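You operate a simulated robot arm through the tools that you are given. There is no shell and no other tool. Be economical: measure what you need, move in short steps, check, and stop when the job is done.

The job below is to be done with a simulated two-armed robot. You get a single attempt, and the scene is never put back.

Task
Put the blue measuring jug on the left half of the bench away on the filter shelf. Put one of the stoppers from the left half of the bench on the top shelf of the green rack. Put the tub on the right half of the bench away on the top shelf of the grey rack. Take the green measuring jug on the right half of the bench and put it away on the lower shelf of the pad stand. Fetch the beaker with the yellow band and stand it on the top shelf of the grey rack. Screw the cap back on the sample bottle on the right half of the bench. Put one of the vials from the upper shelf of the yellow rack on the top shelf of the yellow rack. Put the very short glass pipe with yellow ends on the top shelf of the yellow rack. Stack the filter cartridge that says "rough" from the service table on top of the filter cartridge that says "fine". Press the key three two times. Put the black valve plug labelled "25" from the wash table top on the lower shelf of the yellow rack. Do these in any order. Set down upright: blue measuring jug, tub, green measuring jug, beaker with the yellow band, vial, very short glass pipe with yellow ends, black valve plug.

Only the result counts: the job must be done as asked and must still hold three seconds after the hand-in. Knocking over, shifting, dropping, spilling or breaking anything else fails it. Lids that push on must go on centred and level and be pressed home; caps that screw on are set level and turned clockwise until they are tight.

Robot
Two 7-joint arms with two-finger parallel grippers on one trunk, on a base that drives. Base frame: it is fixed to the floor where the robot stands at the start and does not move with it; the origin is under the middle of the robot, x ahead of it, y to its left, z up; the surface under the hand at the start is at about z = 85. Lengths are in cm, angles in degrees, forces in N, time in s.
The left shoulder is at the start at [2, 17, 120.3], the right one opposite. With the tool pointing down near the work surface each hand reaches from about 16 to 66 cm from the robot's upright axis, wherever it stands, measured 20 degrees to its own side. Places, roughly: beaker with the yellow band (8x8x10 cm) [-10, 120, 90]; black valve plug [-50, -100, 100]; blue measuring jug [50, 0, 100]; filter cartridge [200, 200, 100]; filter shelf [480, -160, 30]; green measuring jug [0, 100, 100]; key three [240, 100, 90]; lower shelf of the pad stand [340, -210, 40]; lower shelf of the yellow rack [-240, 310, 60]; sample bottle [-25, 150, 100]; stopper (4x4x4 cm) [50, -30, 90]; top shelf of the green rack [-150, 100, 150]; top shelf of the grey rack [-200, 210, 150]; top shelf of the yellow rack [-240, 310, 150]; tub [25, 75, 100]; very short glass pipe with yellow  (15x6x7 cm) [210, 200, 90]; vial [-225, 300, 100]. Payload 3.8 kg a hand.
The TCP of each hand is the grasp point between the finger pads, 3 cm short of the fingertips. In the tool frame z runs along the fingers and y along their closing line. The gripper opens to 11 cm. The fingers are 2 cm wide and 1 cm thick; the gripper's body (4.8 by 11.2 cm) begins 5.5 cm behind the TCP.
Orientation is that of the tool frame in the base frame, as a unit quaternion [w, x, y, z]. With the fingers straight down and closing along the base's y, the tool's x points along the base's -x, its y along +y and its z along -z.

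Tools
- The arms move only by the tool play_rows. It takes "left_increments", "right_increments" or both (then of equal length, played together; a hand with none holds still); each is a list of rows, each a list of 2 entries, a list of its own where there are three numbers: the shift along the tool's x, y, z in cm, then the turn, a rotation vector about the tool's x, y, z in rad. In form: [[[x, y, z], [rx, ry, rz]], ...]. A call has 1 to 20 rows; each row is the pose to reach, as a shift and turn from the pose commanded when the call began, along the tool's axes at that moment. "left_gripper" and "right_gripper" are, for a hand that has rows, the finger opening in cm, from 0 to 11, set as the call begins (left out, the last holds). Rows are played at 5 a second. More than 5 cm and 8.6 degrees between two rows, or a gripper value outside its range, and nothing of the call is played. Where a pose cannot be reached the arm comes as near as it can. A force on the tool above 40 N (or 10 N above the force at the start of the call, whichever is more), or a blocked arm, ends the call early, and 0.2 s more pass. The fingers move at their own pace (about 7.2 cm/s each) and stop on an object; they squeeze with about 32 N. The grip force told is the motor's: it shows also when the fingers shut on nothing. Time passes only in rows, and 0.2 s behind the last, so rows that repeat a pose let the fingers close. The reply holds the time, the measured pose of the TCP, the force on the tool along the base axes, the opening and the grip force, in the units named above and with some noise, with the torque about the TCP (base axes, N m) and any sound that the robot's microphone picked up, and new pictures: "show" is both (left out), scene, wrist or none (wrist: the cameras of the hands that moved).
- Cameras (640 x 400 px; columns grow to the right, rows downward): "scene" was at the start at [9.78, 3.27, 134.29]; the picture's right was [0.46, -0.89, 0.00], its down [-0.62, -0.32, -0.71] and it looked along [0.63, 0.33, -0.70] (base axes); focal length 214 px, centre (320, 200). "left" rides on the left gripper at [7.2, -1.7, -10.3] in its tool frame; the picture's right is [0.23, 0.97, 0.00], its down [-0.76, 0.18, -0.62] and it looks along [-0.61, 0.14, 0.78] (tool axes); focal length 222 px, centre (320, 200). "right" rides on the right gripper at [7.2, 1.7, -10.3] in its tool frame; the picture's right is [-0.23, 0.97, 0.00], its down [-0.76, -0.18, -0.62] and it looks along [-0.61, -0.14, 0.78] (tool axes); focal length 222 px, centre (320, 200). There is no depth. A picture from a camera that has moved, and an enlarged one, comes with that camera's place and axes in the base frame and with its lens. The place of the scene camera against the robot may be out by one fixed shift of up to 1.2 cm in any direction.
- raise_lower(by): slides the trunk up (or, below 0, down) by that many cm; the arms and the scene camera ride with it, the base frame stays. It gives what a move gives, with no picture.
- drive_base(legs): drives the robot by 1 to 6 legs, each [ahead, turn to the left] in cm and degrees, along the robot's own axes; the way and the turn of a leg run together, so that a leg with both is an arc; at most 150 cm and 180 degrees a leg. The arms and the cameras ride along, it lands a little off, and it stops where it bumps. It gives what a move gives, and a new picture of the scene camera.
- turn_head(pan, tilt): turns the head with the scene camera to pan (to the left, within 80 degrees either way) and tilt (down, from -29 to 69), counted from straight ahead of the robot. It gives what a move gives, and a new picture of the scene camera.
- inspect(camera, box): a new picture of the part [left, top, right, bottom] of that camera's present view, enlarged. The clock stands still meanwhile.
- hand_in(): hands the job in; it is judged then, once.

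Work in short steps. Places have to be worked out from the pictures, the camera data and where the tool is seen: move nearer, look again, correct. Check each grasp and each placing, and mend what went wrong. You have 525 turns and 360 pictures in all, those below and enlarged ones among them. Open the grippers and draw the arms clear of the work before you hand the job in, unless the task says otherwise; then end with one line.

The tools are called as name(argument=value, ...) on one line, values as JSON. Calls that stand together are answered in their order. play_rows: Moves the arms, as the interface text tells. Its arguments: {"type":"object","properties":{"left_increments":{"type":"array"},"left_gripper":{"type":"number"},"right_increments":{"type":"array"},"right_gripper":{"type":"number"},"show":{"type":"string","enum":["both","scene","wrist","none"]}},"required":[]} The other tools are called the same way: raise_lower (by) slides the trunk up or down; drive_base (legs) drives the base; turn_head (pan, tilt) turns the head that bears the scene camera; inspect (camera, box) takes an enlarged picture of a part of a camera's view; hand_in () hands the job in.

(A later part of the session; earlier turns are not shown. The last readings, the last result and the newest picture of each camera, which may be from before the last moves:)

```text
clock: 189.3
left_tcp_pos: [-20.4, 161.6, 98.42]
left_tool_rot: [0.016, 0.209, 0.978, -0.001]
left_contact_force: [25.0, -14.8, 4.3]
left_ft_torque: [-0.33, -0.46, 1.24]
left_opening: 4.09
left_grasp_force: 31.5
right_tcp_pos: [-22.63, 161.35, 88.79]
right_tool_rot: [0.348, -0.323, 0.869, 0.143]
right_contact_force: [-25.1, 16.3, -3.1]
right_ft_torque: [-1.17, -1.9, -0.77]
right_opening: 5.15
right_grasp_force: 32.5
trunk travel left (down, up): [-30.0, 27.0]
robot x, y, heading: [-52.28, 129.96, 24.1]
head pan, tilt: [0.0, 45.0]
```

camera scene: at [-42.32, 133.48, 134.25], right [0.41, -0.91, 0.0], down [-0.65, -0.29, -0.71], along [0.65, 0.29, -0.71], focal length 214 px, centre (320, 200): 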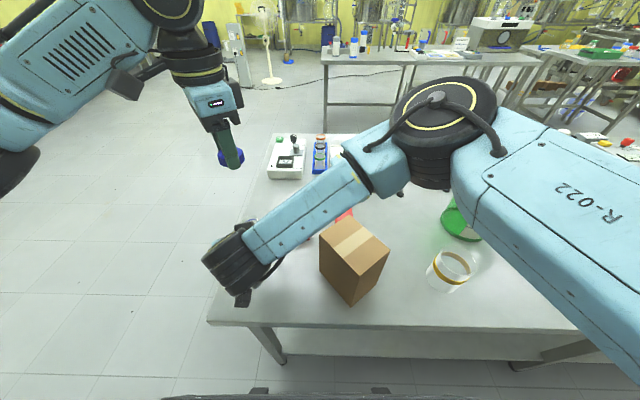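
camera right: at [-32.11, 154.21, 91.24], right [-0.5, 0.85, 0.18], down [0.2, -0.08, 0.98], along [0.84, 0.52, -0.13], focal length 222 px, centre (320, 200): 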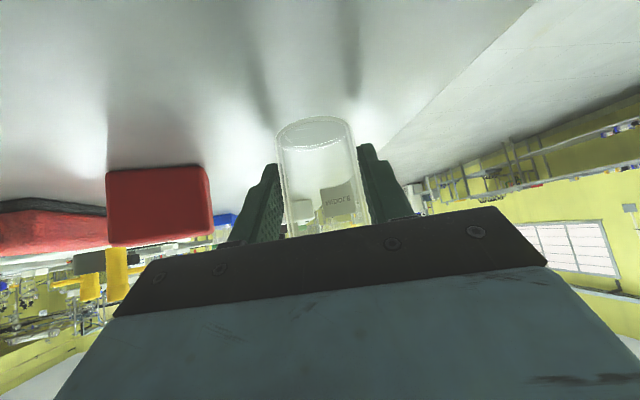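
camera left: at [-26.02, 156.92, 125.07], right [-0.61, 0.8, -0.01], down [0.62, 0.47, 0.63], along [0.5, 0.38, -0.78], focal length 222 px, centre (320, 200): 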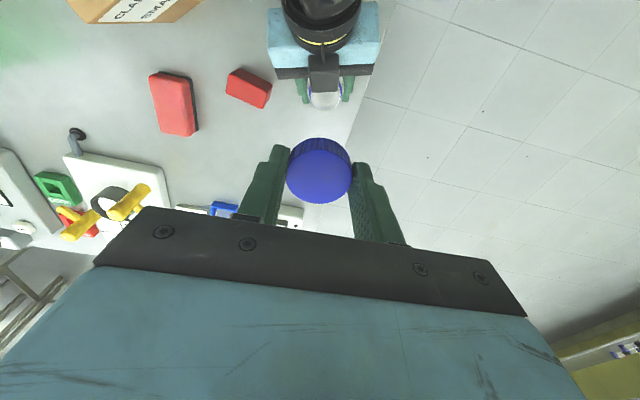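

Side forces are building up between the hands. I release the cap, lift the left hand and look at how the cap sits.

play_rows(left_increments=[[[0, 0, -0.05], [0, 0, -0.1]], [[0, 0, -0.1], [0, 0, -0.2]]], show="none")

play_rows(left_increments=[[[0, 0, 0], [0, 0, 0]], [[0, 0, 0], [0, 0, 0]], [[0, 0, -3], [0, 0, 0]], [[0, 0, -7], [0, 0, 0]], [[0, 0, -11], [0, 0, 0]], [[0, 0, -11], [0, 0, 0]]], left_gripper=6.5, show="none")

inspect(camera="scene", box=[200, 180, 300, 250])

```text
clock: 189.9
left_tcp_pos: [-20.44, 161.66, 98.37]
left_tool_rot: [0.012, 0.108, 0.994, 0.0]
left_contact_force: [21.8, -2.1, -1.9]
left_ft_torque: [-0.01, -0.48, 0.64]
left_opening: 4.05
left_grasp_force: 32.2
right_tcp_pos: [-22.33, 161.11, 88.8]
right_tool_rot: [0.35, -0.319, 0.87, 0.141]
right_contact_force: [-20.9, 1.8, -0.1]
right_ft_torque: [-0.16, -1.55, -0.46]
right_opening: 4.92
right_grasp_force: 32.5
trunk travel left (down, up): [-30.0, 27.0]
robot x, y, heading: [-52.03, 129.52, 23.8]
head pan, tilt: [0.0, 45.0]
```

```text
clock: 190.6
left_tcp_pos: [-20.4, 162.17, 98.71]
left_tool_rot: [0.009, 0.102, 0.995, 0.006]
left_contact_force: [7.5, 12.3, -3.3]
left_ft_torque: [0.49, -0.13, 0.05]
left_opening: 5.84
left_grasp_force: 0.0
right_tcp_pos: [-22.52, 161.12, 88.93]
right_tool_rot: [0.35, -0.321, 0.869, 0.143]
right_contact_force: [-8.3, -11.6, 2.7]
right_ft_torque: [0.68, -0.66, -0.21]
right_opening: 4.83
right_grasp_force: 31.8
trunk travel left (down, up): [-30.0, 27.0]
robot x, y, heading: [-52.21, 130.07, 23.8]
head pan, tilt: [0.0, 45.0]
stopped in row 3 (left hand): the force on the tool passed its limit at 50 N (the readings are from after the stop); the commanded pose is now the measured one
```

```text
5.71 times, centred on (250, 215) of scene
camera zoom: at [-42.31, 133.51, 134.24], right [0.41, -0.91, 0.0], down [-0.65, -0.29, -0.71], along [0.65, 0.29, -0.71], focal length 1226 px, centre (720, 114)
```

zoom: 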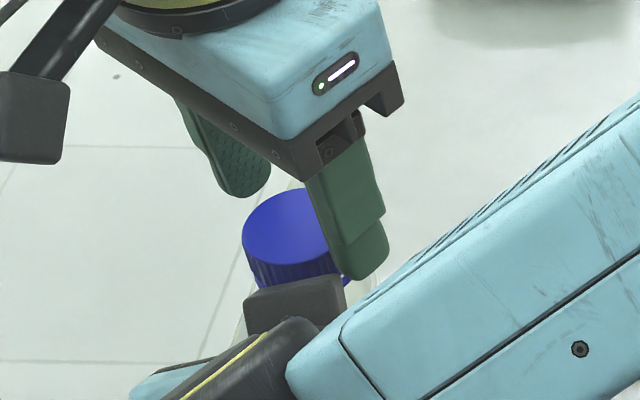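

The opening finger touched the right palm. I raise the left hand straight up.

play_rows(left_increments=[[[0, 0, -2], [0, 0, 0]], [[0, 0, -5], [0, 0, 0]], [[0, 0, -9], [0, 0, 0]], [[0, 0, -12], [0, 0, 0]], [[0, 0, -12], [0, 0, 0]]], left_gripper=5.8, show="none")

inspect(camera="scene", box=[200, 180, 300, 250])

```text
clock: 191.8
left_tcp_pos: [-20.76, 161.92, 110.73]
left_tool_rot: [0.01, 0.105, 0.994, 0.004]
left_contact_force: [-1.1, 0.0, -0.5]
left_ft_torque: [0.05, -0.01, 0.02]
left_opening: 5.78
left_grasp_force: 0.0
right_tcp_pos: [-22.47, 161.13, 89.06]
right_tool_rot: [0.35, -0.32, 0.869, 0.142]
right_contact_force: [-0.7, 0.7, -1.5]
right_ft_torque: [-0.03, 0.03, -0.03]
right_opening: 4.83
right_grasp_force: 31.9
trunk travel left (down, up): [-30.0, 27.0]
robot x, y, heading: [-52.46, 129.92, 24.0]
head pan, tilt: [0.0, 45.0]
```

```text
5.71 times, centred on (250, 215) of scene
camera zoom: at [-42.3, 133.51, 134.24], right [0.41, -0.91, 0.0], down [-0.65, -0.29, -0.71], along [0.65, 0.29, -0.71], focal length 1226 px, centre (720, 114)
```

zoom: 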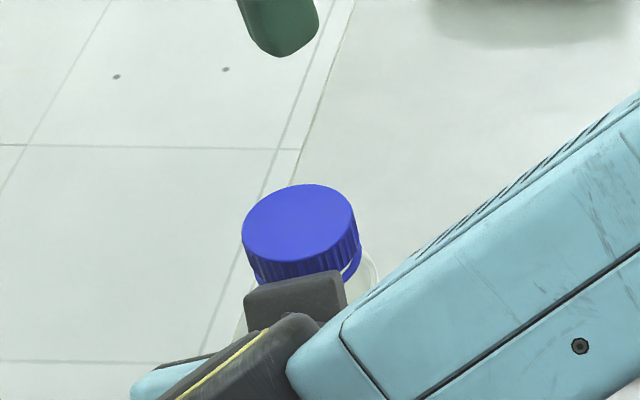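

The cap has dropped over the neck. I look down on it with the left wrist camera to centre for regripping.

play_rows(left_increments=[[[0, 0, 0], [0, 0, -0.14]], [[0, 0, 0], [0, 0, -0.28]], [[0, 0, 0], [0, 0, -0.42]], [[0, 0, 0], [0, 0, -0.56]], [[0, 0, 0], [0, 0, -0.7]], [[0, 0, 0], [0, 0, -0.84]], [[0, 0, 0], [0, 0, -0.98]], [[0, 0, 0], [0, 0, -1.12]], [[0, 0, 0], [0, 0, -1.12]]], left_gripper=5.8, show="wrist")

```text
clock: 193.8
left_tcp_pos: [-20.82, 161.87, 110.54]
left_tool_rot: [0.01, -0.44, 0.898, -0.001]
left_contact_force: [-0.2, 0.1, -0.1]
left_ft_torque: [0.02, -0.01, -0.01]
left_opening: 5.82
left_grasp_force: 0.0
right_tcp_pos: [-22.53, 161.23, 88.97]
right_tool_rot: [0.351, -0.319, 0.869, 0.142]
right_contact_force: [0.0, -0.2, -1.3]
right_ft_torque: [0.02, -0.01, -0.01]
right_opening: 4.81
right_grasp_force: 31.9
trunk travel left (down, up): [-30.0, 27.0]
robot x, y, heading: [-52.13, 129.81, 23.8]
head pan, tilt: [0.0, 45.0]
camera left: at [-24.03, 155.02, 120.92], right [-0.91, 0.42, -0.01], down [0.31, 0.71, 0.63], along [0.27, 0.57, -0.77], focal length 222 px, centre (320, 200)
```

left: 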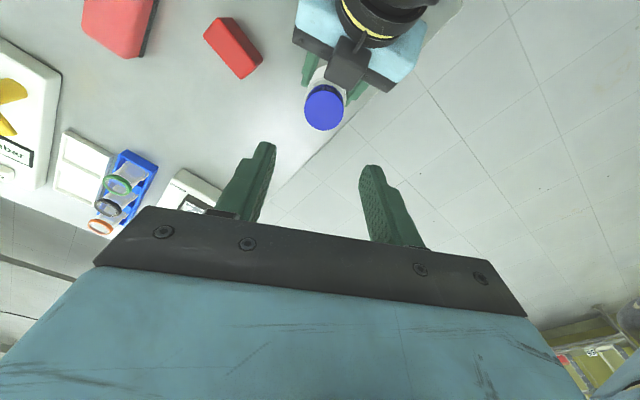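

Cap centre ≈ [-21.1, 161.85]. I correct the slight tilt, centre, descend to z≈97.3 and grip the cap.

play_rows(left_increments=[[[0.18, 0.24, 4], [-0.009, 0.018, 0]], [[0.18, 0.24, 8], [-0.009, 0.018, 0]], [[0.18, 0.24, 11], [-0.009, 0.018, 0]], [[0.18, 0.24, 13.2], [-0.009, 0.018, 0]], [[0.18, 0.24, 13.2], [-0.009, 0.018, 0]]], left_gripper=5.8, show="wrist")

```text
clock: 195.0
left_tcp_pos: [-20.89, 162.04, 97.39]
left_tool_rot: [0.0, -0.439, 0.898, -0.001]
left_contact_force: [-0.4, 0.6, -0.2]
left_ft_torque: [0.03, -0.03, -0.02]
left_opening: 5.82
left_grasp_force: 0.0
right_tcp_pos: [-22.48, 161.16, 89.05]
right_tool_rot: [0.351, -0.32, 0.869, 0.143]
right_contact_force: [0.4, -0.7, -2.3]
right_ft_torque: [0.01, 0.0, 0.0]
right_opening: 4.83
right_grasp_force: 31.6
trunk travel left (down, up): [-30.0, 27.0]
robot x, y, heading: [-51.64, 130.29, 24.1]
head pan, tilt: [0.0, 45.0]
camera left: at [-23.86, 155.24, 107.85], right [-0.91, 0.42, 0.0], down [0.33, 0.71, 0.62], along [0.26, 0.56, -0.78], focal length 222 px, centre (320, 200)
```

left: 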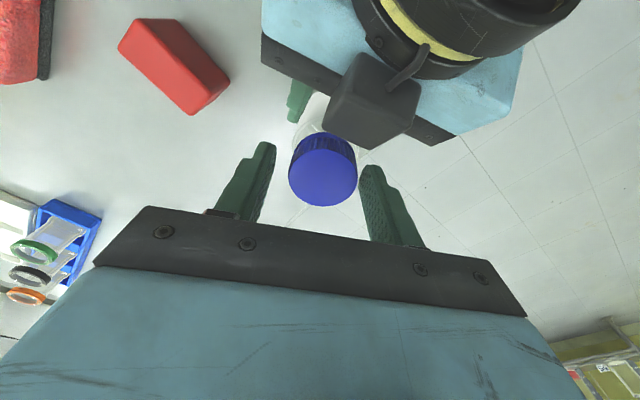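

play_rows(left_increments=[[[0.3, 0.05, 0], [0, 0, 0]], [[0.3, 0.05, 0], [0, 0, 0]], [[0.3, 0.05, 0], [0, 0, 0]], [[0.3, 0.05, 0], [0, 0, 0]]], left_gripper=0, show="none")

```text
clock: 196.0
left_tcp_pos: [-20.92, 161.86, 97.52]
left_tool_rot: [0.0, -0.441, 0.897, 0.001]
left_contact_force: [1.9, 18.3, -2.1]
left_ft_torque: [1.0, -0.1, -0.01]
left_opening: 4.05
left_grasp_force: 32.3
right_tcp_pos: [-22.47, 161.2, 89.03]
right_tool_rot: [0.351, -0.319, 0.869, 0.141]
right_contact_force: [-2.3, -19.5, 2.0]
right_ft_torque: [0.68, -0.14, -0.24]
right_opening: 4.8
right_grasp_force: 32.4
trunk travel left (down, up): [-30.0, 27.0]
robot x, y, heading: [-51.99, 129.78, 24.0]
head pan, tilt: [0.0, 45.0]
```

The grip closes with a small lateral strain; I relax it by shifting ~0.15 cm in +y.

play_rows(left_increments=[[[-0.12, 0.09, 0], [0, 0, 0]], [[-0.12, 0.09, 0], [0, 0, 0]]], show="none")

```text
clock: 196.6
left_tcp_pos: [-21.07, 162.05, 97.53]
left_tool_rot: [0.0, -0.439, 0.898, -0.001]
left_contact_force: [0.5, 16.4, 0.1]
left_ft_torque: [0.85, -0.01, 0.02]
left_opening: 4.07
left_grasp_force: 31.9
right_tcp_pos: [-22.53, 161.2, 89.09]
right_tool_rot: [0.35, -0.319, 0.869, 0.142]
right_contact_force: [-1.3, -15.0, -1.0]
right_ft_torque: [0.5, -0.12, -0.2]
right_opening: 4.79
right_grasp_force: 31.7
trunk travel left (down, up): [-30.0, 27.0]
robot x, y, heading: [-52.3, 129.95, 24.1]
head pan, tilt: [0.0, 45.0]
```

Strain barely dropped, so I let the right hand open and regrip to let the bottle settle.

play_rows(right_increments=[[[0, 0, 0], [0, 0, 0]], [[0, 0, 0], [0, 0, 0]], [[0, 0, 0], [0, 0, 0]]], right_gripper=6.5, show="none")

inspect(camera="right", box=[160, 80, 480, 280])

inspect(camera="scene", box=[200, 180, 300, 250])

```text
clock: 197.4
left_tcp_pos: [-21.12, 161.89, 97.46]
left_tool_rot: [0.0, -0.439, 0.899, -0.001]
left_contact_force: [-0.1, 0.7, -0.6]
left_ft_torque: [0.01, -0.02, -0.03]
left_opening: 4.03
left_grasp_force: 32.2
right_tcp_pos: [-22.46, 161.21, 88.98]
right_tool_rot: [0.351, -0.321, 0.868, 0.144]
right_contact_force: [0.8, -0.3, -0.3]
right_ft_torque: [0.0, 0.0, 0.01]
right_opening: 6.52
right_grasp_force: 0.1
trunk travel left (down, up): [-30.0, 27.0]
robot x, y, heading: [-51.59, 129.71, 23.9]
head pan, tilt: [0.0, 45.0]
```

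```text
2.00 times, centred on (320, 180) of right
camera zoom: at [-32.83, 154.24, 91.43], right [-0.51, 0.84, 0.18], down [0.21, -0.08, 0.97], along [0.83, 0.54, -0.14], focal length 444 px, centre (320, 240)
```

zoom: 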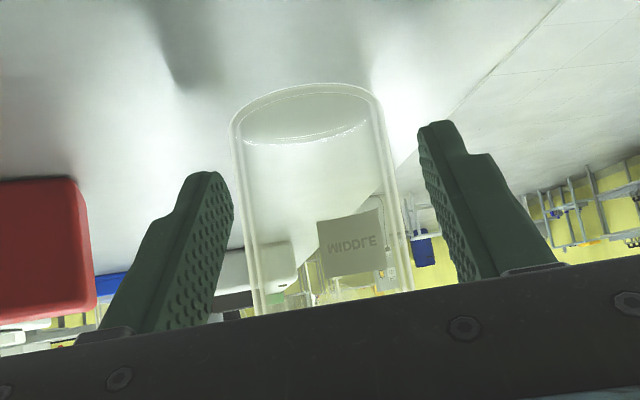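

```text
5.71 times, centred on (250, 215) of scene
camera zoom: at [-42.31, 133.5, 134.25], right [0.41, -0.91, 0.0], down [-0.65, -0.29, -0.71], along [0.65, 0.29, -0.71], focal length 1226 px, centre (720, 114)
```

zoom: 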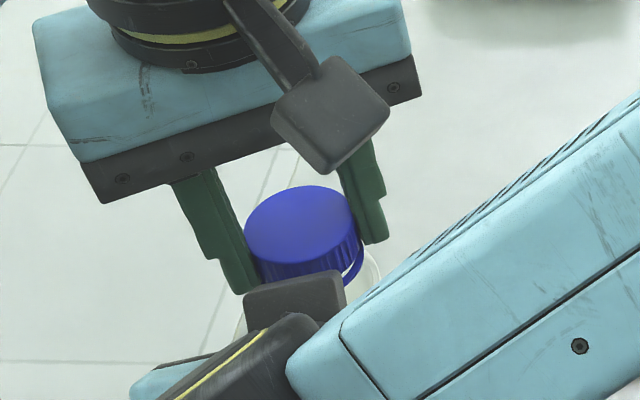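

Everything relaxed. The bottle lies ~0.25 cm off the right hand's centre; I shift the right hand and regrip.

play_rows(right_increments=[[[0, -0.25, 0], [0, 0, 0]], [[0, -0.25, 0], [0, 0, 0]]], right_gripper=6.5, show="none")

play_rows(right_increments=[[[0, 0, 0], [0, 0, 0]], [[0, 0, 0], [0, 0, 0]], [[0, 0, 0], [0, 0, 0]]], right_gripper=0, show="none")

```text
clock: 198.0
left_tcp_pos: [-20.94, 161.97, 97.5]
left_tool_rot: [0.001, -0.439, 0.898, 0.0]
left_contact_force: [0.1, 0.1, -1.1]
left_ft_torque: [-0.01, 0.02, 0.03]
left_opening: 4.05
left_grasp_force: 32.3
right_tcp_pos: [-22.29, 160.88, 88.93]
right_tool_rot: [0.351, -0.319, 0.869, 0.143]
right_contact_force: [0.2, 0.7, 0.0]
right_ft_torque: [0.04, 0.01, -0.01]
right_opening: 6.5
right_grasp_force: 0.1
trunk travel left (down, up): [-30.0, 27.0]
robot x, y, heading: [-52.27, 129.69, 24.0]
head pan, tilt: [0.0, 45.0]
```

```text
clock: 198.8
left_tcp_pos: [-21.01, 161.95, 97.62]
left_tool_rot: [0.001, -0.439, 0.899, -0.001]
left_contact_force: [2.5, -5.0, -1.6]
left_ft_torque: [-0.13, -0.03, -0.01]
left_opening: 4.05
left_grasp_force: 32.2
right_tcp_pos: [-22.36, 161.12, 88.82]
right_tool_rot: [0.351, -0.32, 0.869, 0.143]
right_contact_force: [-1.1, 4.5, 0.2]
right_ft_torque: [-0.25, -0.14, 0.09]
right_opening: 4.78
right_grasp_force: 32.4
trunk travel left (down, up): [-30.0, 27.0]
robot x, y, heading: [-52.25, 129.89, 24.0]
head pan, tilt: [0.0, 45.0]
```

Low strain now. I turn clockwise ~0.9 rad with light pressure.

play_rows(left_increments=[[[0, 0, 0.1], [0, 0, 0.13]], [[0, 0, 0.1], [0, 0, 0.26]], [[0, 0, 0.12], [0, 0, 0.39]]], show="none")

```text
clock: 199.6
left_tcp_pos: [-21.0, 161.95, 97.29]
left_tool_rot: [0.0, -0.255, 0.967, 0.0]
left_contact_force: [1.7, -5.9, 3.3]
left_ft_torque: [-0.67, 0.15, 0.05]
left_opening: 4.07
left_grasp_force: 31.9
right_tcp_pos: [-22.3, 160.92, 89.0]
right_tool_rot: [0.349, -0.321, 0.869, 0.143]
right_contact_force: [-1.3, 6.0, -3.5]
right_ft_torque: [0.09, -0.23, 0.03]
right_opening: 4.78
right_grasp_force: 32.1
trunk travel left (down, up): [-30.0, 27.0]
robot x, y, heading: [-52.21, 129.93, 23.8]
head pan, tilt: [0.0, 45.0]
```

play_rows(left_increments=[[[0, 0, 0.05], [0, 0, 0.13]], [[0, 0, 0.08], [0, 0, 0.26]], [[0, 0, 0.1], [0, 0, 0.39]], [[0, 0, 0.12], [0, 0, 0.52]]], show="none")

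```text
clock: 200.6
left_tcp_pos: [-21.04, 161.97, 97.25]
left_tool_rot: [0.0, 0.0, 1.0, 0.0]
left_contact_force: [2.0, -7.0, 10.4]
left_ft_torque: [-0.34, 0.66, 0.68]
left_opening: 4.07
left_grasp_force: 31.9
right_tcp_pos: [-22.34, 160.87, 89.02]
right_tool_rot: [0.352, -0.319, 0.869, 0.141]
right_contact_force: [-2.3, 6.4, -10.7]
right_ft_torque: [-0.27, -0.68, -0.56]
right_opening: 4.81
right_grasp_force: 31.9
trunk travel left (down, up): [-30.0, 27.0]
robot x, y, heading: [-52.11, 129.64, 24.0]
head pan, tilt: [0.0, 45.0]
```

Torque rises to 0.7 Nm without side forces — that looks like the thread. I check whether the bottle turned and how the cap sits.

inspect(camera="right", box=[160, 80, 480, 280])

inspect(camera="scene", box=[215, 200, 275, 240])

```text
2.00 times, centred on (320, 180) of right
camera zoom: at [-32.68, 153.99, 91.37], right [-0.51, 0.84, 0.18], down [0.21, -0.08, 0.97], along [0.83, 0.54, -0.14], focal length 444 px, centre (320, 240)
```

zoom: 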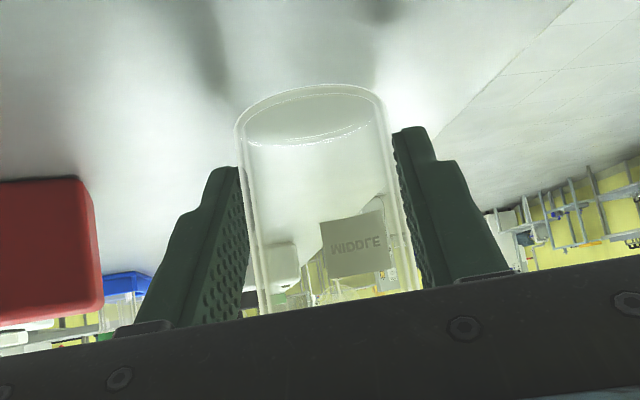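

```text
10.00 times, centred on (245, 220) of scene
camera zoom: at [-42.31, 133.49, 134.25], right [0.41, -0.91, 0.0], down [-0.65, -0.29, -0.71], along [0.65, 0.29, -0.71], focal length 2145 px, centre (1070, 0)
```

zoom: 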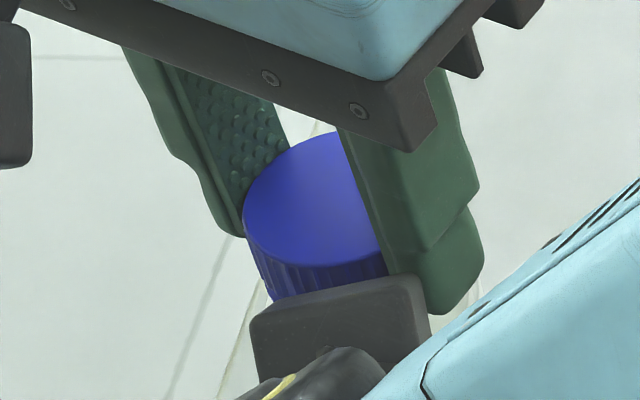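

The bottle didn't turn; torque is pure, near the finger slip limit. I ratchet back for another stroke to confirm tightness.

play_rows(left_increments=[[[0, 0, 0], [0, 0, 0]], [[0, 0, 0], [0, 0, 0]], [[0, 0, -0.1], [0, 0, -0.14]], [[0, 0, -0.1], [0, 0, -0.28]], [[0, 0, -0.1], [0, 0, -0.42]], [[0, 0, -0.1], [0, 0, -0.56]], [[0, 0, -0.1], [0, 0, -0.7]], [[0, 0, -0.1], [0, 0, -0.84]], [[0, 0, -0.1], [0, 0, -0.98]], [[0, 0, -0.1], [0, 0, -1.1]], [[0, 0, -0.1], [0, 0, -1.1]]], left_gripper=5.2, show="none")

play_rows(left_increments=[[[0, 0, 0], [0, 0, 0]], [[0, 0, 0], [0, 0, 0]], [[0, 0, 0], [0, 0, 0]]], left_gripper=0, show="none")

play_rows(left_increments=[[[0, 0, 0], [0, 0, 0.13]], [[0, 0, 0.02], [0, 0, 0.26]], [[0, 0, 0.04], [0, 0, 0.39]]], show="none")

```text
clock: 203.0
left_tcp_pos: [-21.06, 161.93, 97.3]
left_tool_rot: [-0.001, -0.523, 0.852, 0.0]
left_contact_force: [0.9, 0.0, 0.1]
left_ft_torque: [-0.04, 0.03, -0.01]
left_opening: 5.21
left_grasp_force: 0.1
right_tcp_pos: [-22.29, 160.97, 88.99]
right_tool_rot: [0.35, -0.32, 0.869, 0.142]
right_contact_force: [0.0, -0.6, 0.5]
right_ft_torque: [-0.02, 0.03, 0.04]
right_opening: 4.78
right_grasp_force: 31.9
trunk travel left (down, up): [-30.0, 27.0]
robot x, y, heading: [-52.24, 129.86, 23.9]
head pan, tilt: [0.0, 45.0]
```

```text
clock: 203.8
left_tcp_pos: [-21.01, 161.95, 97.31]
left_tool_rot: [-0.001, -0.523, 0.853, -0.001]
left_contact_force: [5.3, -1.7, -0.8]
left_ft_torque: [0.04, 0.01, -0.02]
left_opening: 4.07
left_grasp_force: 32.1
right_tcp_pos: [-22.36, 161.04, 88.98]
right_tool_rot: [0.35, -0.32, 0.868, 0.143]
right_contact_force: [-6.0, 2.3, 0.0]
right_ft_torque: [-0.2, -0.47, 0.09]
right_opening: 4.76
right_grasp_force: 32.3
trunk travel left (down, up): [-30.0, 27.0]
robot x, y, heading: [-52.01, 129.44, 24.1]
head pan, tilt: [0.0, 45.0]
```

```text
clock: 204.6
left_tcp_pos: [-21.1, 162.02, 97.22]
left_tool_rot: [0.001, -0.345, 0.938, -0.001]
left_contact_force: [7.6, -0.2, 1.1]
left_ft_torque: [-0.57, 0.02, 0.02]
left_opening: 4.05
left_grasp_force: 31.9
right_tcp_pos: [-22.45, 160.98, 88.99]
right_tool_rot: [0.349, -0.321, 0.869, 0.144]
right_contact_force: [-7.9, 0.5, 0.8]
right_ft_torque: [0.47, -0.63, 0.08]
right_opening: 4.8
right_grasp_force: 31.9
trunk travel left (down, up): [-30.0, 27.0]
robot x, y, heading: [-51.83, 129.67, 23.7]
head pan, tilt: [0.0, 45.0]
```

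Torque is near zero again, so it's still running. I continue this stroke.

play_rows(left_increments=[[[0, 0, 0.02], [0, 0, 0.13]], [[0, 0, 0.04], [0, 0, 0.26]], [[0, 0, 0.06], [0, 0, 0.39]]], show="none")

play_rows(left_increments=[[[0, 0, 0.02], [0, 0, 0.13]], [[0, 0, 0.04], [0, 0, 0.26]]], show="none")

```text
clock: 205.4
left_tcp_pos: [-21.05, 162.03, 97.19]
left_tool_rot: [0.0, -0.158, 0.987, 0.0]
left_contact_force: [7.4, -0.7, 0.5]
left_ft_torque: [-0.48, -0.12, 0.05]
left_opening: 4.08
left_grasp_force: 32.0
right_tcp_pos: [-22.37, 161.01, 89.02]
right_tool_rot: [0.35, -0.321, 0.868, 0.143]
right_contact_force: [-7.8, 1.4, -2.1]
right_ft_torque: [0.43, -0.5, 0.07]
right_opening: 4.79
right_grasp_force: 32.0
trunk travel left (down, up): [-30.0, 27.0]
robot x, y, heading: [-52.03, 129.89, 24.1]
head pan, tilt: [0.0, 45.0]
```

```text
clock: 206.0
left_tcp_pos: [-21.06, 161.95, 97.16]
left_tool_rot: [0.001, -0.028, 1.0, -0.001]
left_contact_force: [6.6, -0.7, 1.4]
left_ft_torque: [-0.53, -0.09, 0.03]
left_opening: 4.05
left_grasp_force: 32.1
right_tcp_pos: [-22.16, 161.03, 88.95]
right_tool_rot: [0.35, -0.32, 0.869, 0.143]
right_contact_force: [-6.3, 0.9, -1.6]
right_ft_torque: [0.43, -0.44, 0.06]
right_opening: 4.79
right_grasp_force: 31.6
trunk travel left (down, up): [-30.0, 27.0]
robot x, y, heading: [-52.14, 129.41, 23.9]
head pan, tilt: [0.0, 45.0]
```

It turns freely with low torque, sinking slowly. Another full stroke: release, ratchet back 1.5 rad, regrip and turn.

play_rows(left_increments=[[[0, 0, 0], [0, 0, 0]], [[0, 0, 0], [0, 0, -0.1]], [[0, 0, 0], [0, 0, -0.24]], [[0, 0, 0], [0, 0, -0.38]], [[0, 0, 0], [0, 0, -0.52]], [[0, 0, 0], [0, 0, -0.66]], [[0, 0, 0], [0, 0, -0.8]], [[0, 0, 0], [0, 0, -0.94]], [[0, 0, 0], [0, 0, -1.08]], [[0, 0, 0], [0, 0, -1.22]], [[0, 0, 0], [0, 0, -1.36]], [[0, 0, 0], [0, 0, -1.36]]], left_gripper=5.2, show="none")

play_rows(left_increments=[[[0, 0, 0], [0, 0, 0]], [[0, 0, 0], [0, 0, 0]], [[0, 0, 0.02], [0, 0, 0.13]], [[0, 0, 0.04], [0, 0, 0.26]], [[0, 0, 0.06], [0, 0, 0.39]], [[0, 0, 0.08], [0, 0, 0.52]]], left_gripper=0, show="none")

play_rows(left_increments=[[[0, 0, 0.02], [0, 0, 0.13]], [[0, 0, 0.04], [0, 0, 0.26]], [[0, 0, 0.06], [0, 0, 0.39]], [[0, 0, 0.08], [0, 0, 0.52]], [[0, 0, 0.1], [0, 0, 0.65]], [[0, 0, 0.12], [0, 0, 0.78]]], show="none")

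```text
clock: 208.6
left_tcp_pos: [-21.15, 162.0, 97.26]
left_tool_rot: [0.001, -0.653, 0.758, -0.001]
left_contact_force: [0.8, 8.1, -4.3]
left_ft_torque: [0.07, -0.11, -0.22]
left_opening: 5.2
left_grasp_force: 0.2
right_tcp_pos: [-22.27, 160.97, 88.93]
right_tool_rot: [0.35, -0.319, 0.869, 0.142]
right_contact_force: [-1.2, -8.3, 1.8]
right_ft_torque: [0.61, 0.05, 0.11]
right_opening: 4.79
right_grasp_force: 32.5
trunk travel left (down, up): [-30.0, 27.0]
robot x, y, heading: [-52.17, 129.86, 23.9]
head pan, tilt: [0.0, 45.0]
```

```text
clock: 210.0
left_tcp_pos: [-21.05, 161.9, 97.12]
left_tool_rot: [-0.001, -0.432, 0.902, -0.002]
left_contact_force: [7.7, 3.2, 1.0]
left_ft_torque: [-0.38, -0.04, 0.05]
left_opening: 4.07
left_grasp_force: 32.4
right_tcp_pos: [-22.36, 160.96, 88.99]
right_tool_rot: [0.349, -0.32, 0.869, 0.143]
right_contact_force: [-6.9, -3.7, -0.7]
right_ft_torque: [0.65, -0.52, -0.01]
right_opening: 4.79
right_grasp_force: 32.2
trunk travel left (down, up): [-30.0, 27.0]
robot x, y, heading: [-52.37, 129.89, 24.1]
head pan, tilt: [0.0, 45.0]
```

```text
clock: 211.4
left_tcp_pos: [-21.02, 161.89, 96.91]
left_tool_rot: [0.0, -0.058, 0.998, -0.002]
left_contact_force: [2.3, -8.4, 10.2]
left_ft_torque: [-0.49, 0.3, 0.0]
left_opening: 4.09
left_grasp_force: 31.9
right_tcp_pos: [-22.22, 160.86, 88.91]
right_tool_rot: [0.351, -0.32, 0.868, 0.143]
right_contact_force: [-1.6, 7.4, -10.0]
right_ft_torque: [-0.14, -0.33, 0.11]
right_opening: 4.77
right_grasp_force: 32.1
trunk travel left (down, up): [-30.0, 27.0]
robot x, y, heading: [-52.46, 129.72, 23.9]
head pan, tilt: [0.0, 45.0]
```

I check visually: release, lift and zoom in on the cap.

play_rows(left_increments=[[[0, 0, 0], [0, 0, 0]], [[0, 0, 0], [0, 0, -0.1]], [[0, 0, 0], [0, 0, -0.24]], [[0, 0, -2], [0, 0, -0.38]], [[0, 0, -5], [0, 0, -0.38]], [[0, 0, -9], [0, 0, -0.38]]], left_gripper=5.2, show="none")

inspect(camera="scene", box=[215, 200, 275, 240])

inspect(camera="left", box=[220, 40, 420, 160])

```text
clock: 212.8
left_tcp_pos: [-21.15, 161.95, 106.08]
left_tool_rot: [0.0, -0.248, 0.969, 0.0]
left_contact_force: [-0.2, -1.0, 0.0]
left_ft_torque: [-0.02, 0.04, -0.02]
left_opening: 5.21
left_grasp_force: 0.1
right_tcp_pos: [-22.28, 160.89, 89.02]
right_tool_rot: [0.35, -0.32, 0.869, 0.143]
right_contact_force: [0.5, 0.6, -1.5]
right_ft_torque: [-0.03, -0.01, 0.03]
right_opening: 4.79
right_grasp_force: 32.1
trunk travel left (down, up): [-30.0, 27.0]
robot x, y, heading: [-51.85, 130.03, 24.0]
head pan, tilt: [0.0, 45.0]
```

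```text
10.00 times, centred on (245, 220) of scene
camera zoom: at [-42.32, 133.47, 134.25], right [0.41, -0.91, 0.0], down [-0.65, -0.29, -0.71], along [0.65, 0.29, -0.71], focal length 2145 px, centre (1070, 0)
```

zoom: 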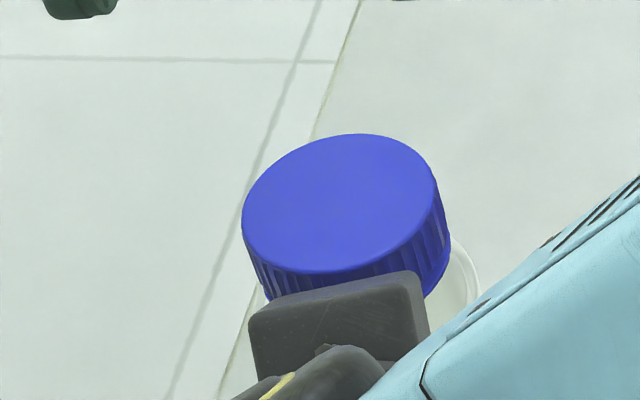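

```text
3.20 times, centred on (320, 100) of left
camera zoom: at [-26.57, 156.95, 116.4], right [-0.67, 0.75, 0.0], down [0.58, 0.52, 0.62], along [0.46, 0.41, -0.78], focal length 711 px, centre (320, 520)
```

zoom: 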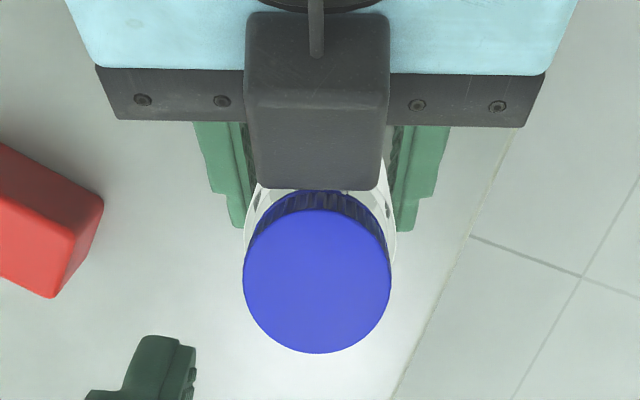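

The cap looks level and has gone down to the collar. I do another stroke to see whether it's tight yet.

play_rows(left_increments=[[[0, 0, 3], [0, 0, -0.14]], [[0, 0, 6], [0, 0, -0.28]], [[0, 0, 8.5], [0, 0, -0.42]], [[0, 0, 9.1], [0, 0, -0.56]], [[0, 0, 9.1], [0, 0, -0.7]], [[0, 0, 9.1], [0, 0, -0.84]], [[0, 0, 9.1], [0, 0, -0.84]]], left_gripper=5.2, show="none")

play_rows(left_increments=[[[0, 0, 0], [0, 0, 0]], [[0, 0, 0], [0, 0, 0]], [[0, 0, 0], [0, 0, 0.13]], [[0, 0, 0], [0, 0, 0.26]], [[0, 0, 0], [0, 0, 0.39]], [[0, 0, 0], [0, 0, 0.52]]], left_gripper=0, show="none")

play_rows(left_increments=[[[0, 0, 0], [0, 0, 0.13]], [[0, 0, 0.0], [0, 0, 0.26]], [[0, 0, 0.0], [0, 0, 0.39]], [[0, 0, 0.0], [0, 0, 0.52]], [[0, 0, 0.0], [0, 0, 0.62]]], show="none")

```text
clock: 214.4
left_tcp_pos: [-21.1, 161.85, 96.84]
left_tool_rot: [0.0, -0.622, 0.783, 0.0]
left_contact_force: [-0.1, -0.3, 0.0]
left_ft_torque: [0.01, -0.01, -0.02]
left_opening: 5.18
left_grasp_force: 0.1
right_tcp_pos: [-22.27, 160.99, 89.03]
right_tool_rot: [0.351, -0.319, 0.869, 0.142]
right_contact_force: [0.3, -0.1, 0.3]
right_ft_torque: [0.02, 0.0, 0.01]
right_opening: 4.79
right_grasp_force: 31.8
trunk travel left (down, up): [-30.0, 27.0]
robot x, y, heading: [-52.43, 129.59, 24.0]
head pan, tilt: [0.0, 45.0]
```

```text
clock: 215.8
left_tcp_pos: [-21.0, 161.85, 96.96]
left_tool_rot: [0.002, -0.4, 0.917, 0.0]
left_contact_force: [3.7, 2.6, -0.3]
left_ft_torque: [0.1, 0.31, 0.66]
left_opening: 4.07
left_grasp_force: 31.8
right_tcp_pos: [-22.22, 161.02, 88.83]
right_tool_rot: [0.349, -0.32, 0.869, 0.143]
right_contact_force: [-3.7, -1.5, -1.0]
right_ft_torque: [-0.05, -0.6, -0.64]
right_opening: 4.79
right_grasp_force: 32.5
trunk travel left (down, up): [-30.0, 27.0]
robot x, y, heading: [-51.91, 129.57, 23.9]
head pan, tilt: [0.0, 45.0]
```

```text
clock: 217.0
left_tcp_pos: [-21.15, 161.9, 96.84]
left_tool_rot: [0.0, -0.099, 0.995, -0.002]
left_contact_force: [4.8, -6.4, 1.2]
left_ft_torque: [0.08, -0.01, 0.9]
left_opening: 4.07
left_grasp_force: 32.1
right_tcp_pos: [-22.26, 160.96, 88.88]
right_tool_rot: [0.351, -0.32, 0.868, 0.144]
right_contact_force: [-6.1, 6.0, -2.2]
right_ft_torque: [-0.49, -0.4, -0.77]
right_opening: 4.83
right_grasp_force: 32.0
trunk travel left (down, up): [-30.0, 27.0]
robot x, y, heading: [-52.26, 129.61, 24.1]
head pan, tilt: [0.0, 45.0]
```

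Torque now persists at 0.66–0.9 Nm through the stroke: it is tightening. One more stroke to confirm.

play_rows(left_increments=[[[0, 0, 0], [0, 0, 0]], [[0, 0, 0], [0, 0, -0.1]], [[0, 0, 0], [0, 0, -0.24]], [[0, 0, 0], [0, 0, -0.38]], [[0, 0, 0], [0, 0, -0.52]], [[0, 0, 0], [0, 0, -0.66]], [[0, 0, 0], [0, 0, -0.8]], [[0, 0, 0], [0, 0, -0.94]], [[0, 0, 0], [0, 0, -1.08]], [[0, 0, 0], [0, 0, -1.08]]], left_gripper=5.2, show="none")

inspect(camera="right", box=[160, 80, 480, 280])

play_rows(left_increments=[[[0, 0, 0], [0, 0, 0]], [[0, 0, 0], [0, 0, 0]], [[0, 0, 0], [0, 0, 0.13]], [[0, 0, 0], [0, 0, 0.26]], [[0, 0, 0], [0, 0, 0.39]]], left_gripper=0, show="none")

play_rows(left_increments=[[[0, 0, 0], [0, 0, 0.13]], [[0, 0, 0], [0, 0, 0.26]], [[0, 0, 0], [0, 0, 0.39]], [[0, 0, 0], [0, 0, 0.52]]], show="none")

inspect(camera="right", box=[160, 80, 480, 280])

```text
clock: 219.2
left_tcp_pos: [-21.05, 161.95, 96.96]
left_tool_rot: [-0.001, -0.598, 0.802, -0.001]
left_contact_force: [0.2, -0.2, 0.8]
left_ft_torque: [0.0, 0.0, -0.01]
left_opening: 5.21
left_grasp_force: 0.0
right_tcp_pos: [-22.26, 161.13, 88.91]
right_tool_rot: [0.351, -0.319, 0.869, 0.142]
right_contact_force: [-0.1, -0.8, 0.3]
right_ft_torque: [-0.01, 0.03, -0.01]
right_opening: 4.79
right_grasp_force: 31.4
trunk travel left (down, up): [-30.0, 27.0]
robot x, y, heading: [-52.44, 130.01, 23.8]
head pan, tilt: [0.0, 45.0]
```

```text
2.00 times, centred on (320, 180) of right
camera zoom: at [-32.67, 154.03, 91.41], right [-0.51, 0.84, 0.18], down [0.21, -0.08, 0.97], along [0.83, 0.54, -0.14], focal length 444 px, centre (320, 240)
```

zoom: 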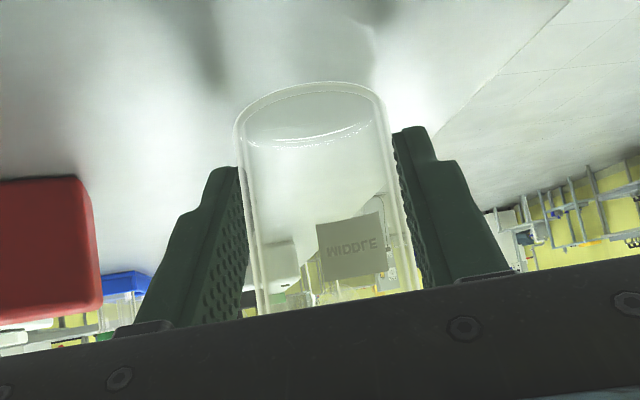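

```text
clock: 220.4
left_tcp_pos: [-21.04, 162.06, 96.89]
left_tool_rot: [0.001, -0.43, 0.903, -0.001]
left_contact_force: [3.8, 3.0, 1.4]
left_ft_torque: [0.08, 0.41, 0.62]
left_opening: 4.07
left_grasp_force: 31.7
right_tcp_pos: [-22.44, 161.0, 88.93]
right_tool_rot: [0.35, -0.321, 0.868, 0.143]
right_contact_force: [-4.1, -2.2, -0.9]
right_ft_torque: [0.05, -0.71, -0.65]
right_opening: 4.82
right_grasp_force: 32.3
trunk travel left (down, up): [-30.0, 27.0]
robot x, y, heading: [-52.07, 129.95, 24.3]
head pan, tilt: [0.0, 45.0]
```

```text
clock: 221.4
left_tcp_pos: [-20.92, 161.82, 96.86]
left_tool_rot: [0.001, -0.183, 0.983, -0.002]
left_contact_force: [8.6, -3.7, 2.9]
left_ft_torque: [0.24, 0.35, 0.63]
left_opening: 4.08
left_grasp_force: 31.6
right_tcp_pos: [-22.4, 161.1, 88.95]
right_tool_rot: [0.349, -0.321, 0.869, 0.143]
right_contact_force: [-8.4, 3.6, -2.3]
right_ft_torque: [-0.61, -0.95, -0.48]
right_opening: 4.83
right_grasp_force: 32.0
trunk travel left (down, up): [-30.0, 27.0]
robot x, y, heading: [-51.68, 130.14, 24.1]
head pan, tilt: [0.0, 45.0]
```

```text
2.00 times, centred on (320, 180) of right
camera zoom: at [-32.77, 154.01, 91.39], right [-0.52, 0.84, 0.18], down [0.21, -0.08, 0.97], along [0.83, 0.54, -0.14], focal length 444 px, centre (320, 240)
```

zoom: 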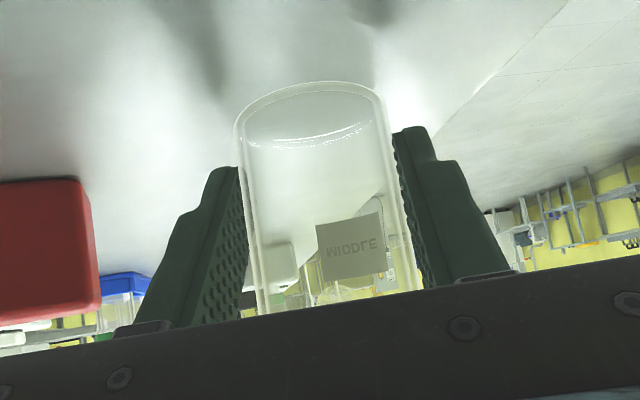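

The bottle stays put and the fingers slip at a steady 0.63 Nm: the cap is tight. I release the left hand and lift it, then the right.

play_rows(left_increments=[[[0, 0, 0], [0, 0, -0.1]], [[0, 0, 0], [0, 0, -0.1]], [[0, 0, -4], [0, 0, 0]], [[0, 0, -9], [0, 0, 0]], [[0, 0, -14], [0, 0, 0]], [[0, 0, -19], [0, 0, 0]], [[0, 0, -24], [0, 0, 0]]], left_gripper=5.4, show="none")

play_rows(right_increments=[[[0, 0, 0], [0, 0, 0]], [[0, 0, 0], [0, 0, 0]], [[0, 0, -3], [0, 0, 0]], [[0, 0, -7], [0, 0, 0]], [[0, 0, -12], [0, 0, 0]], [[0, 0, -17], [0, 0, 0]], [[0, 0, -22], [0, 0, 0]]], right_gripper=7, show="scene")

```text
clock: 223.0
left_tcp_pos: [-21.13, 162.09, 120.88]
left_tool_rot: [0.001, -0.184, 0.983, -0.001]
left_contact_force: [-0.6, 0.3, 0.5]
left_ft_torque: [-0.01, 0.04, -0.01]
left_opening: 5.41
left_grasp_force: 0.0
right_tcp_pos: [-22.34, 160.9, 88.98]
right_tool_rot: [0.352, -0.319, 0.869, 0.142]
right_contact_force: [0.0, 0.6, -0.1]
right_ft_torque: [0.03, 0.01, 0.0]
right_opening: 4.83
right_grasp_force: 32.1
trunk travel left (down, up): [-30.0, 27.0]
robot x, y, heading: [-51.97, 129.55, 24.0]
head pan, tilt: [0.0, 45.0]
```

```text
clock: 224.6
left_tcp_pos: [-21.15, 162.11, 120.91]
left_tool_rot: [-0.001, -0.183, 0.983, -0.001]
left_contact_force: [0.0, 0.6, 0.4]
left_ft_torque: [0.0, 0.01, 0.03]
left_opening: 5.43
left_grasp_force: 0.1
right_tcp_pos: [-31.96, 150.64, 104.34]
right_tool_rot: [0.361, -0.302, 0.873, 0.13]
right_contact_force: [-0.7, -0.1, -0.7]
right_ft_torque: [0.01, -0.02, 0.02]
right_opening: 6.99
right_grasp_force: 0.1
trunk travel left (down, up): [-30.0, 27.0]
robot x, y, heading: [-52.09, 129.74, 24.0]
head pan, tilt: [0.0, 45.0]
camera scene: at [-42.31, 133.45, 134.25], right [0.41, -0.91, 0.0], down [-0.65, -0.29, -0.71], along [0.65, 0.29, -0.71], focal length 214 px, centre (320, 200)
```

scene: 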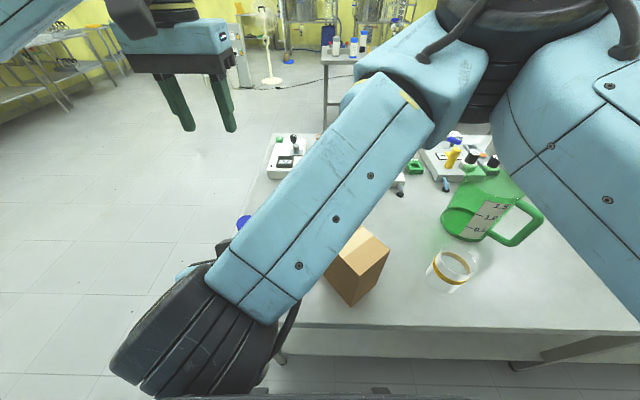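

Now I raise the right hand and bring it back to its neutral downward pose on the right side.

play_rows(right_increments=[[[-3, 0, -3], [0, 0, 0]], [[-6, 0, -6], [0, 0, 0]], [[-9, 0, -9], [0, 0, 0]], [[-12, -2, -10], [0, 0, 0]], [[-14, -6, -10], [0, 0, 0]], [[-15, -10, -10], [0, 0, 0]], [[-15, -14, -10], [0, 0, 0]], [[-15, -18, -10], [0, 0, 0]], [[-15, -22, -10], [0, 0, 0]]], show="none")

play_rows(right_increments=[[[0, 0, 0], [0, 0.14, 0]], [[0, 0, 0], [0, 0.28, 0]], [[0, 0, 0], [0, 0.42, 0]], [[0, 0, 0], [0, 0.56, 0]], [[0, 0, 0], [0, 0.7, 0]], [[0, 0, 0], [0, 0.785, 0]], [[0, 0, 0], [0, 0.785, 0]]], show="scene")

```text
clock: 226.6
left_tcp_pos: [-21.08, 162.01, 120.79]
left_tool_rot: [0.001, -0.184, 0.983, 0.0]
left_contact_force: [0.0, 1.0, -0.4]
left_ft_torque: [0.0, 0.01, -0.03]
left_opening: 5.43
left_grasp_force: 0.0
right_tcp_pos: [-16.02, 135.87, 121.71]
right_tool_rot: [0.351, -0.321, 0.868, 0.143]
right_contact_force: [-0.3, 0.6, -0.2]
right_ft_torque: [0.0, 0.0, 0.01]
right_opening: 6.99
right_grasp_force: 0.1
trunk travel left (down, up): [-30.0, 27.0]
robot x, y, heading: [-52.25, 129.66, 24.1]
head pan, tilt: [0.0, 45.0]
```

```text
clock: 228.2
left_tcp_pos: [-21.15, 162.13, 120.84]
left_tool_rot: [0.0, -0.182, 0.983, -0.001]
left_contact_force: [0.6, 0.8, -0.2]
left_ft_torque: [0.01, 0.02, 0.0]
left_opening: 5.42
left_grasp_force: 0.1
right_tcp_pos: [-16.25, 136.06, 121.86]
right_tool_rot: [-0.009, -0.35, 0.937, 0.01]
right_contact_force: [0.3, 0.0, 0.9]
right_ft_torque: [-0.02, 0.02, 0.0]
right_opening: 7.02
right_grasp_force: 0.0
trunk travel left (down, up): [-30.0, 27.0]
robot x, y, heading: [-52.31, 129.81, 24.1]
head pan, tilt: [0.0, 45.0]
camera scene: at [-42.32, 133.47, 134.25], right [0.41, -0.91, 0.0], down [-0.65, -0.29, -0.71], along [0.65, 0.29, -0.71], focal length 214 px, centre (320, 200)
```

scene: 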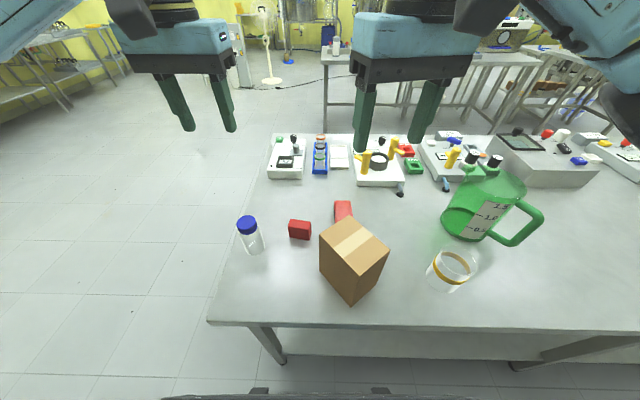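

inspect(camera="scene", box=[215, 200, 285, 260])

```text
6.67 times, centred on (250, 230) of scene
camera zoom: at [-42.32, 133.47, 134.25], right [0.41, -0.91, 0.0], down [-0.65, -0.29, -0.71], along [0.65, 0.29, -0.71], focal length 1430 px, centre (787, 0)
```

zoom: 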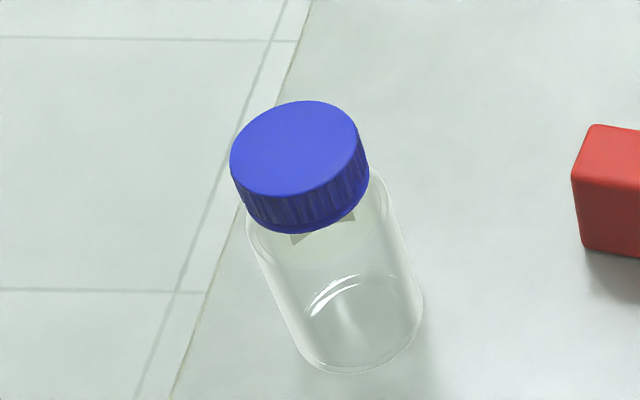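

The cap is fully down and level. Next the yellow-banded beaker: right hand moves over it.

play_rows(right_increments=[[[1.6, -4.1, 1], [0, 0, 0.06]], [[3.3, -8.2, 2], [0, 0, 0.12]], [[5, -12.3, 3], [0, 0, 0.18]], [[6.6, -16.4, 5], [0, 0, 0.24]], [[8.3, -20.6, 6.5], [0, 0, 0.3]], [[8.3, -20.6, 10], [0, 0, 0.3]], [[8.3, -20.6, 10], [0, 0, 0.3]]], right_gripper=11, show="wrist")

```text
clock: 229.8
left_tcp_pos: [-21.14, 162.11, 120.86]
left_tool_rot: [0.001, -0.183, 0.983, -0.001]
left_contact_force: [-0.5, 1.1, 0.0]
left_ft_torque: [0.01, 0.02, 0.0]
left_opening: 5.42
left_grasp_force: 0.1
right_tcp_pos: [-9.13, 115.34, 111.31]
right_tool_rot: [-0.009, -0.206, 0.978, 0.008]
right_contact_force: [0.0, -0.5, -0.4]
right_ft_torque: [-0.02, -0.01, -0.01]
right_opening: 11.02
right_grasp_force: 0.0
trunk travel left (down, up): [-30.0, 27.0]
robot x, y, heading: [-51.99, 129.72, 24.0]
head pan, tilt: [0.0, 45.0]
camera right: at [-16.2, 113.74, 121.83], right [-0.19, 0.98, 0.02], down [0.78, 0.14, 0.61], along [0.6, 0.13, -0.79], focal length 222 px, centre (320, 200)
```

right: 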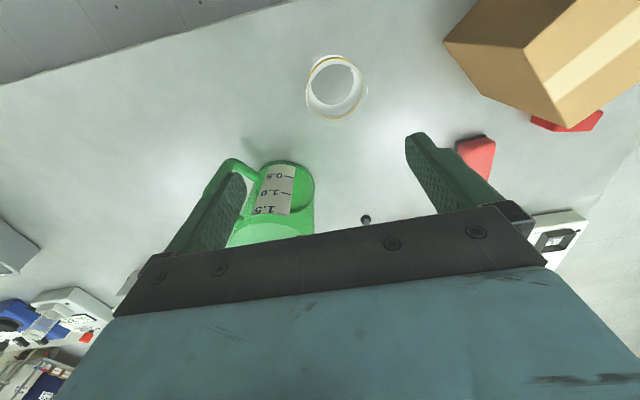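

Beaker ≈ [-11.2, 116.9], ~7 cm wide. I fix the hand's small tilt, centre over it and lower for a second look.

play_rows(right_increments=[[[0.7, 1.1, 2], [0.019, -0.014, 0]], [[1.3, 2.2, 5], [0.019, -0.014, 0]], [[1.3, 2.2, 7], [0.019, -0.014, 0]], [[1.3, 2.2, 7], [0.019, -0.014, 0]]], show="wrist")

```text
clock: 230.8
left_tcp_pos: [-21.11, 162.16, 120.96]
left_tool_rot: [0.0, -0.184, 0.983, -0.001]
left_contact_force: [0.4, 0.3, 0.1]
left_ft_torque: [0.02, 0.05, 0.0]
left_opening: 5.44
left_grasp_force: 0.1
right_tcp_pos: [-11.25, 116.81, 104.45]
right_tool_rot: [0.0, -0.206, 0.979, 0.0]
right_contact_force: [0.5, 0.0, 0.8]
right_ft_torque: [0.02, -0.03, 0.01]
right_opening: 11.0
right_grasp_force: 0.0
trunk travel left (down, up): [-30.0, 27.0]
robot x, y, heading: [-52.37, 129.8, 23.8]
head pan, tilt: [0.0, 45.0]
camera right: at [-18.54, 115.4, 114.8], right [-0.19, 0.98, 0.0], down [0.77, 0.14, 0.62], along [0.61, 0.12, -0.78], focal length 222 px, centre (320, 200)
```

right: 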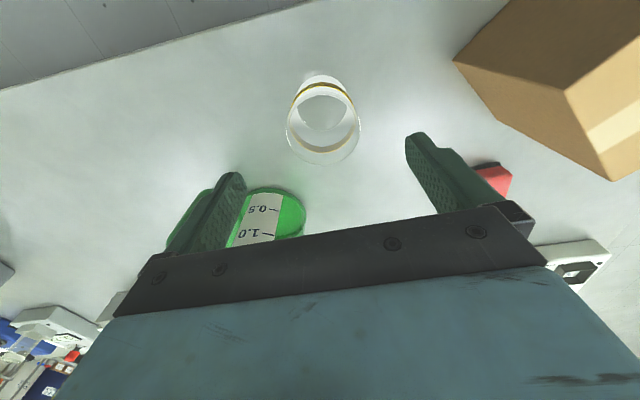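

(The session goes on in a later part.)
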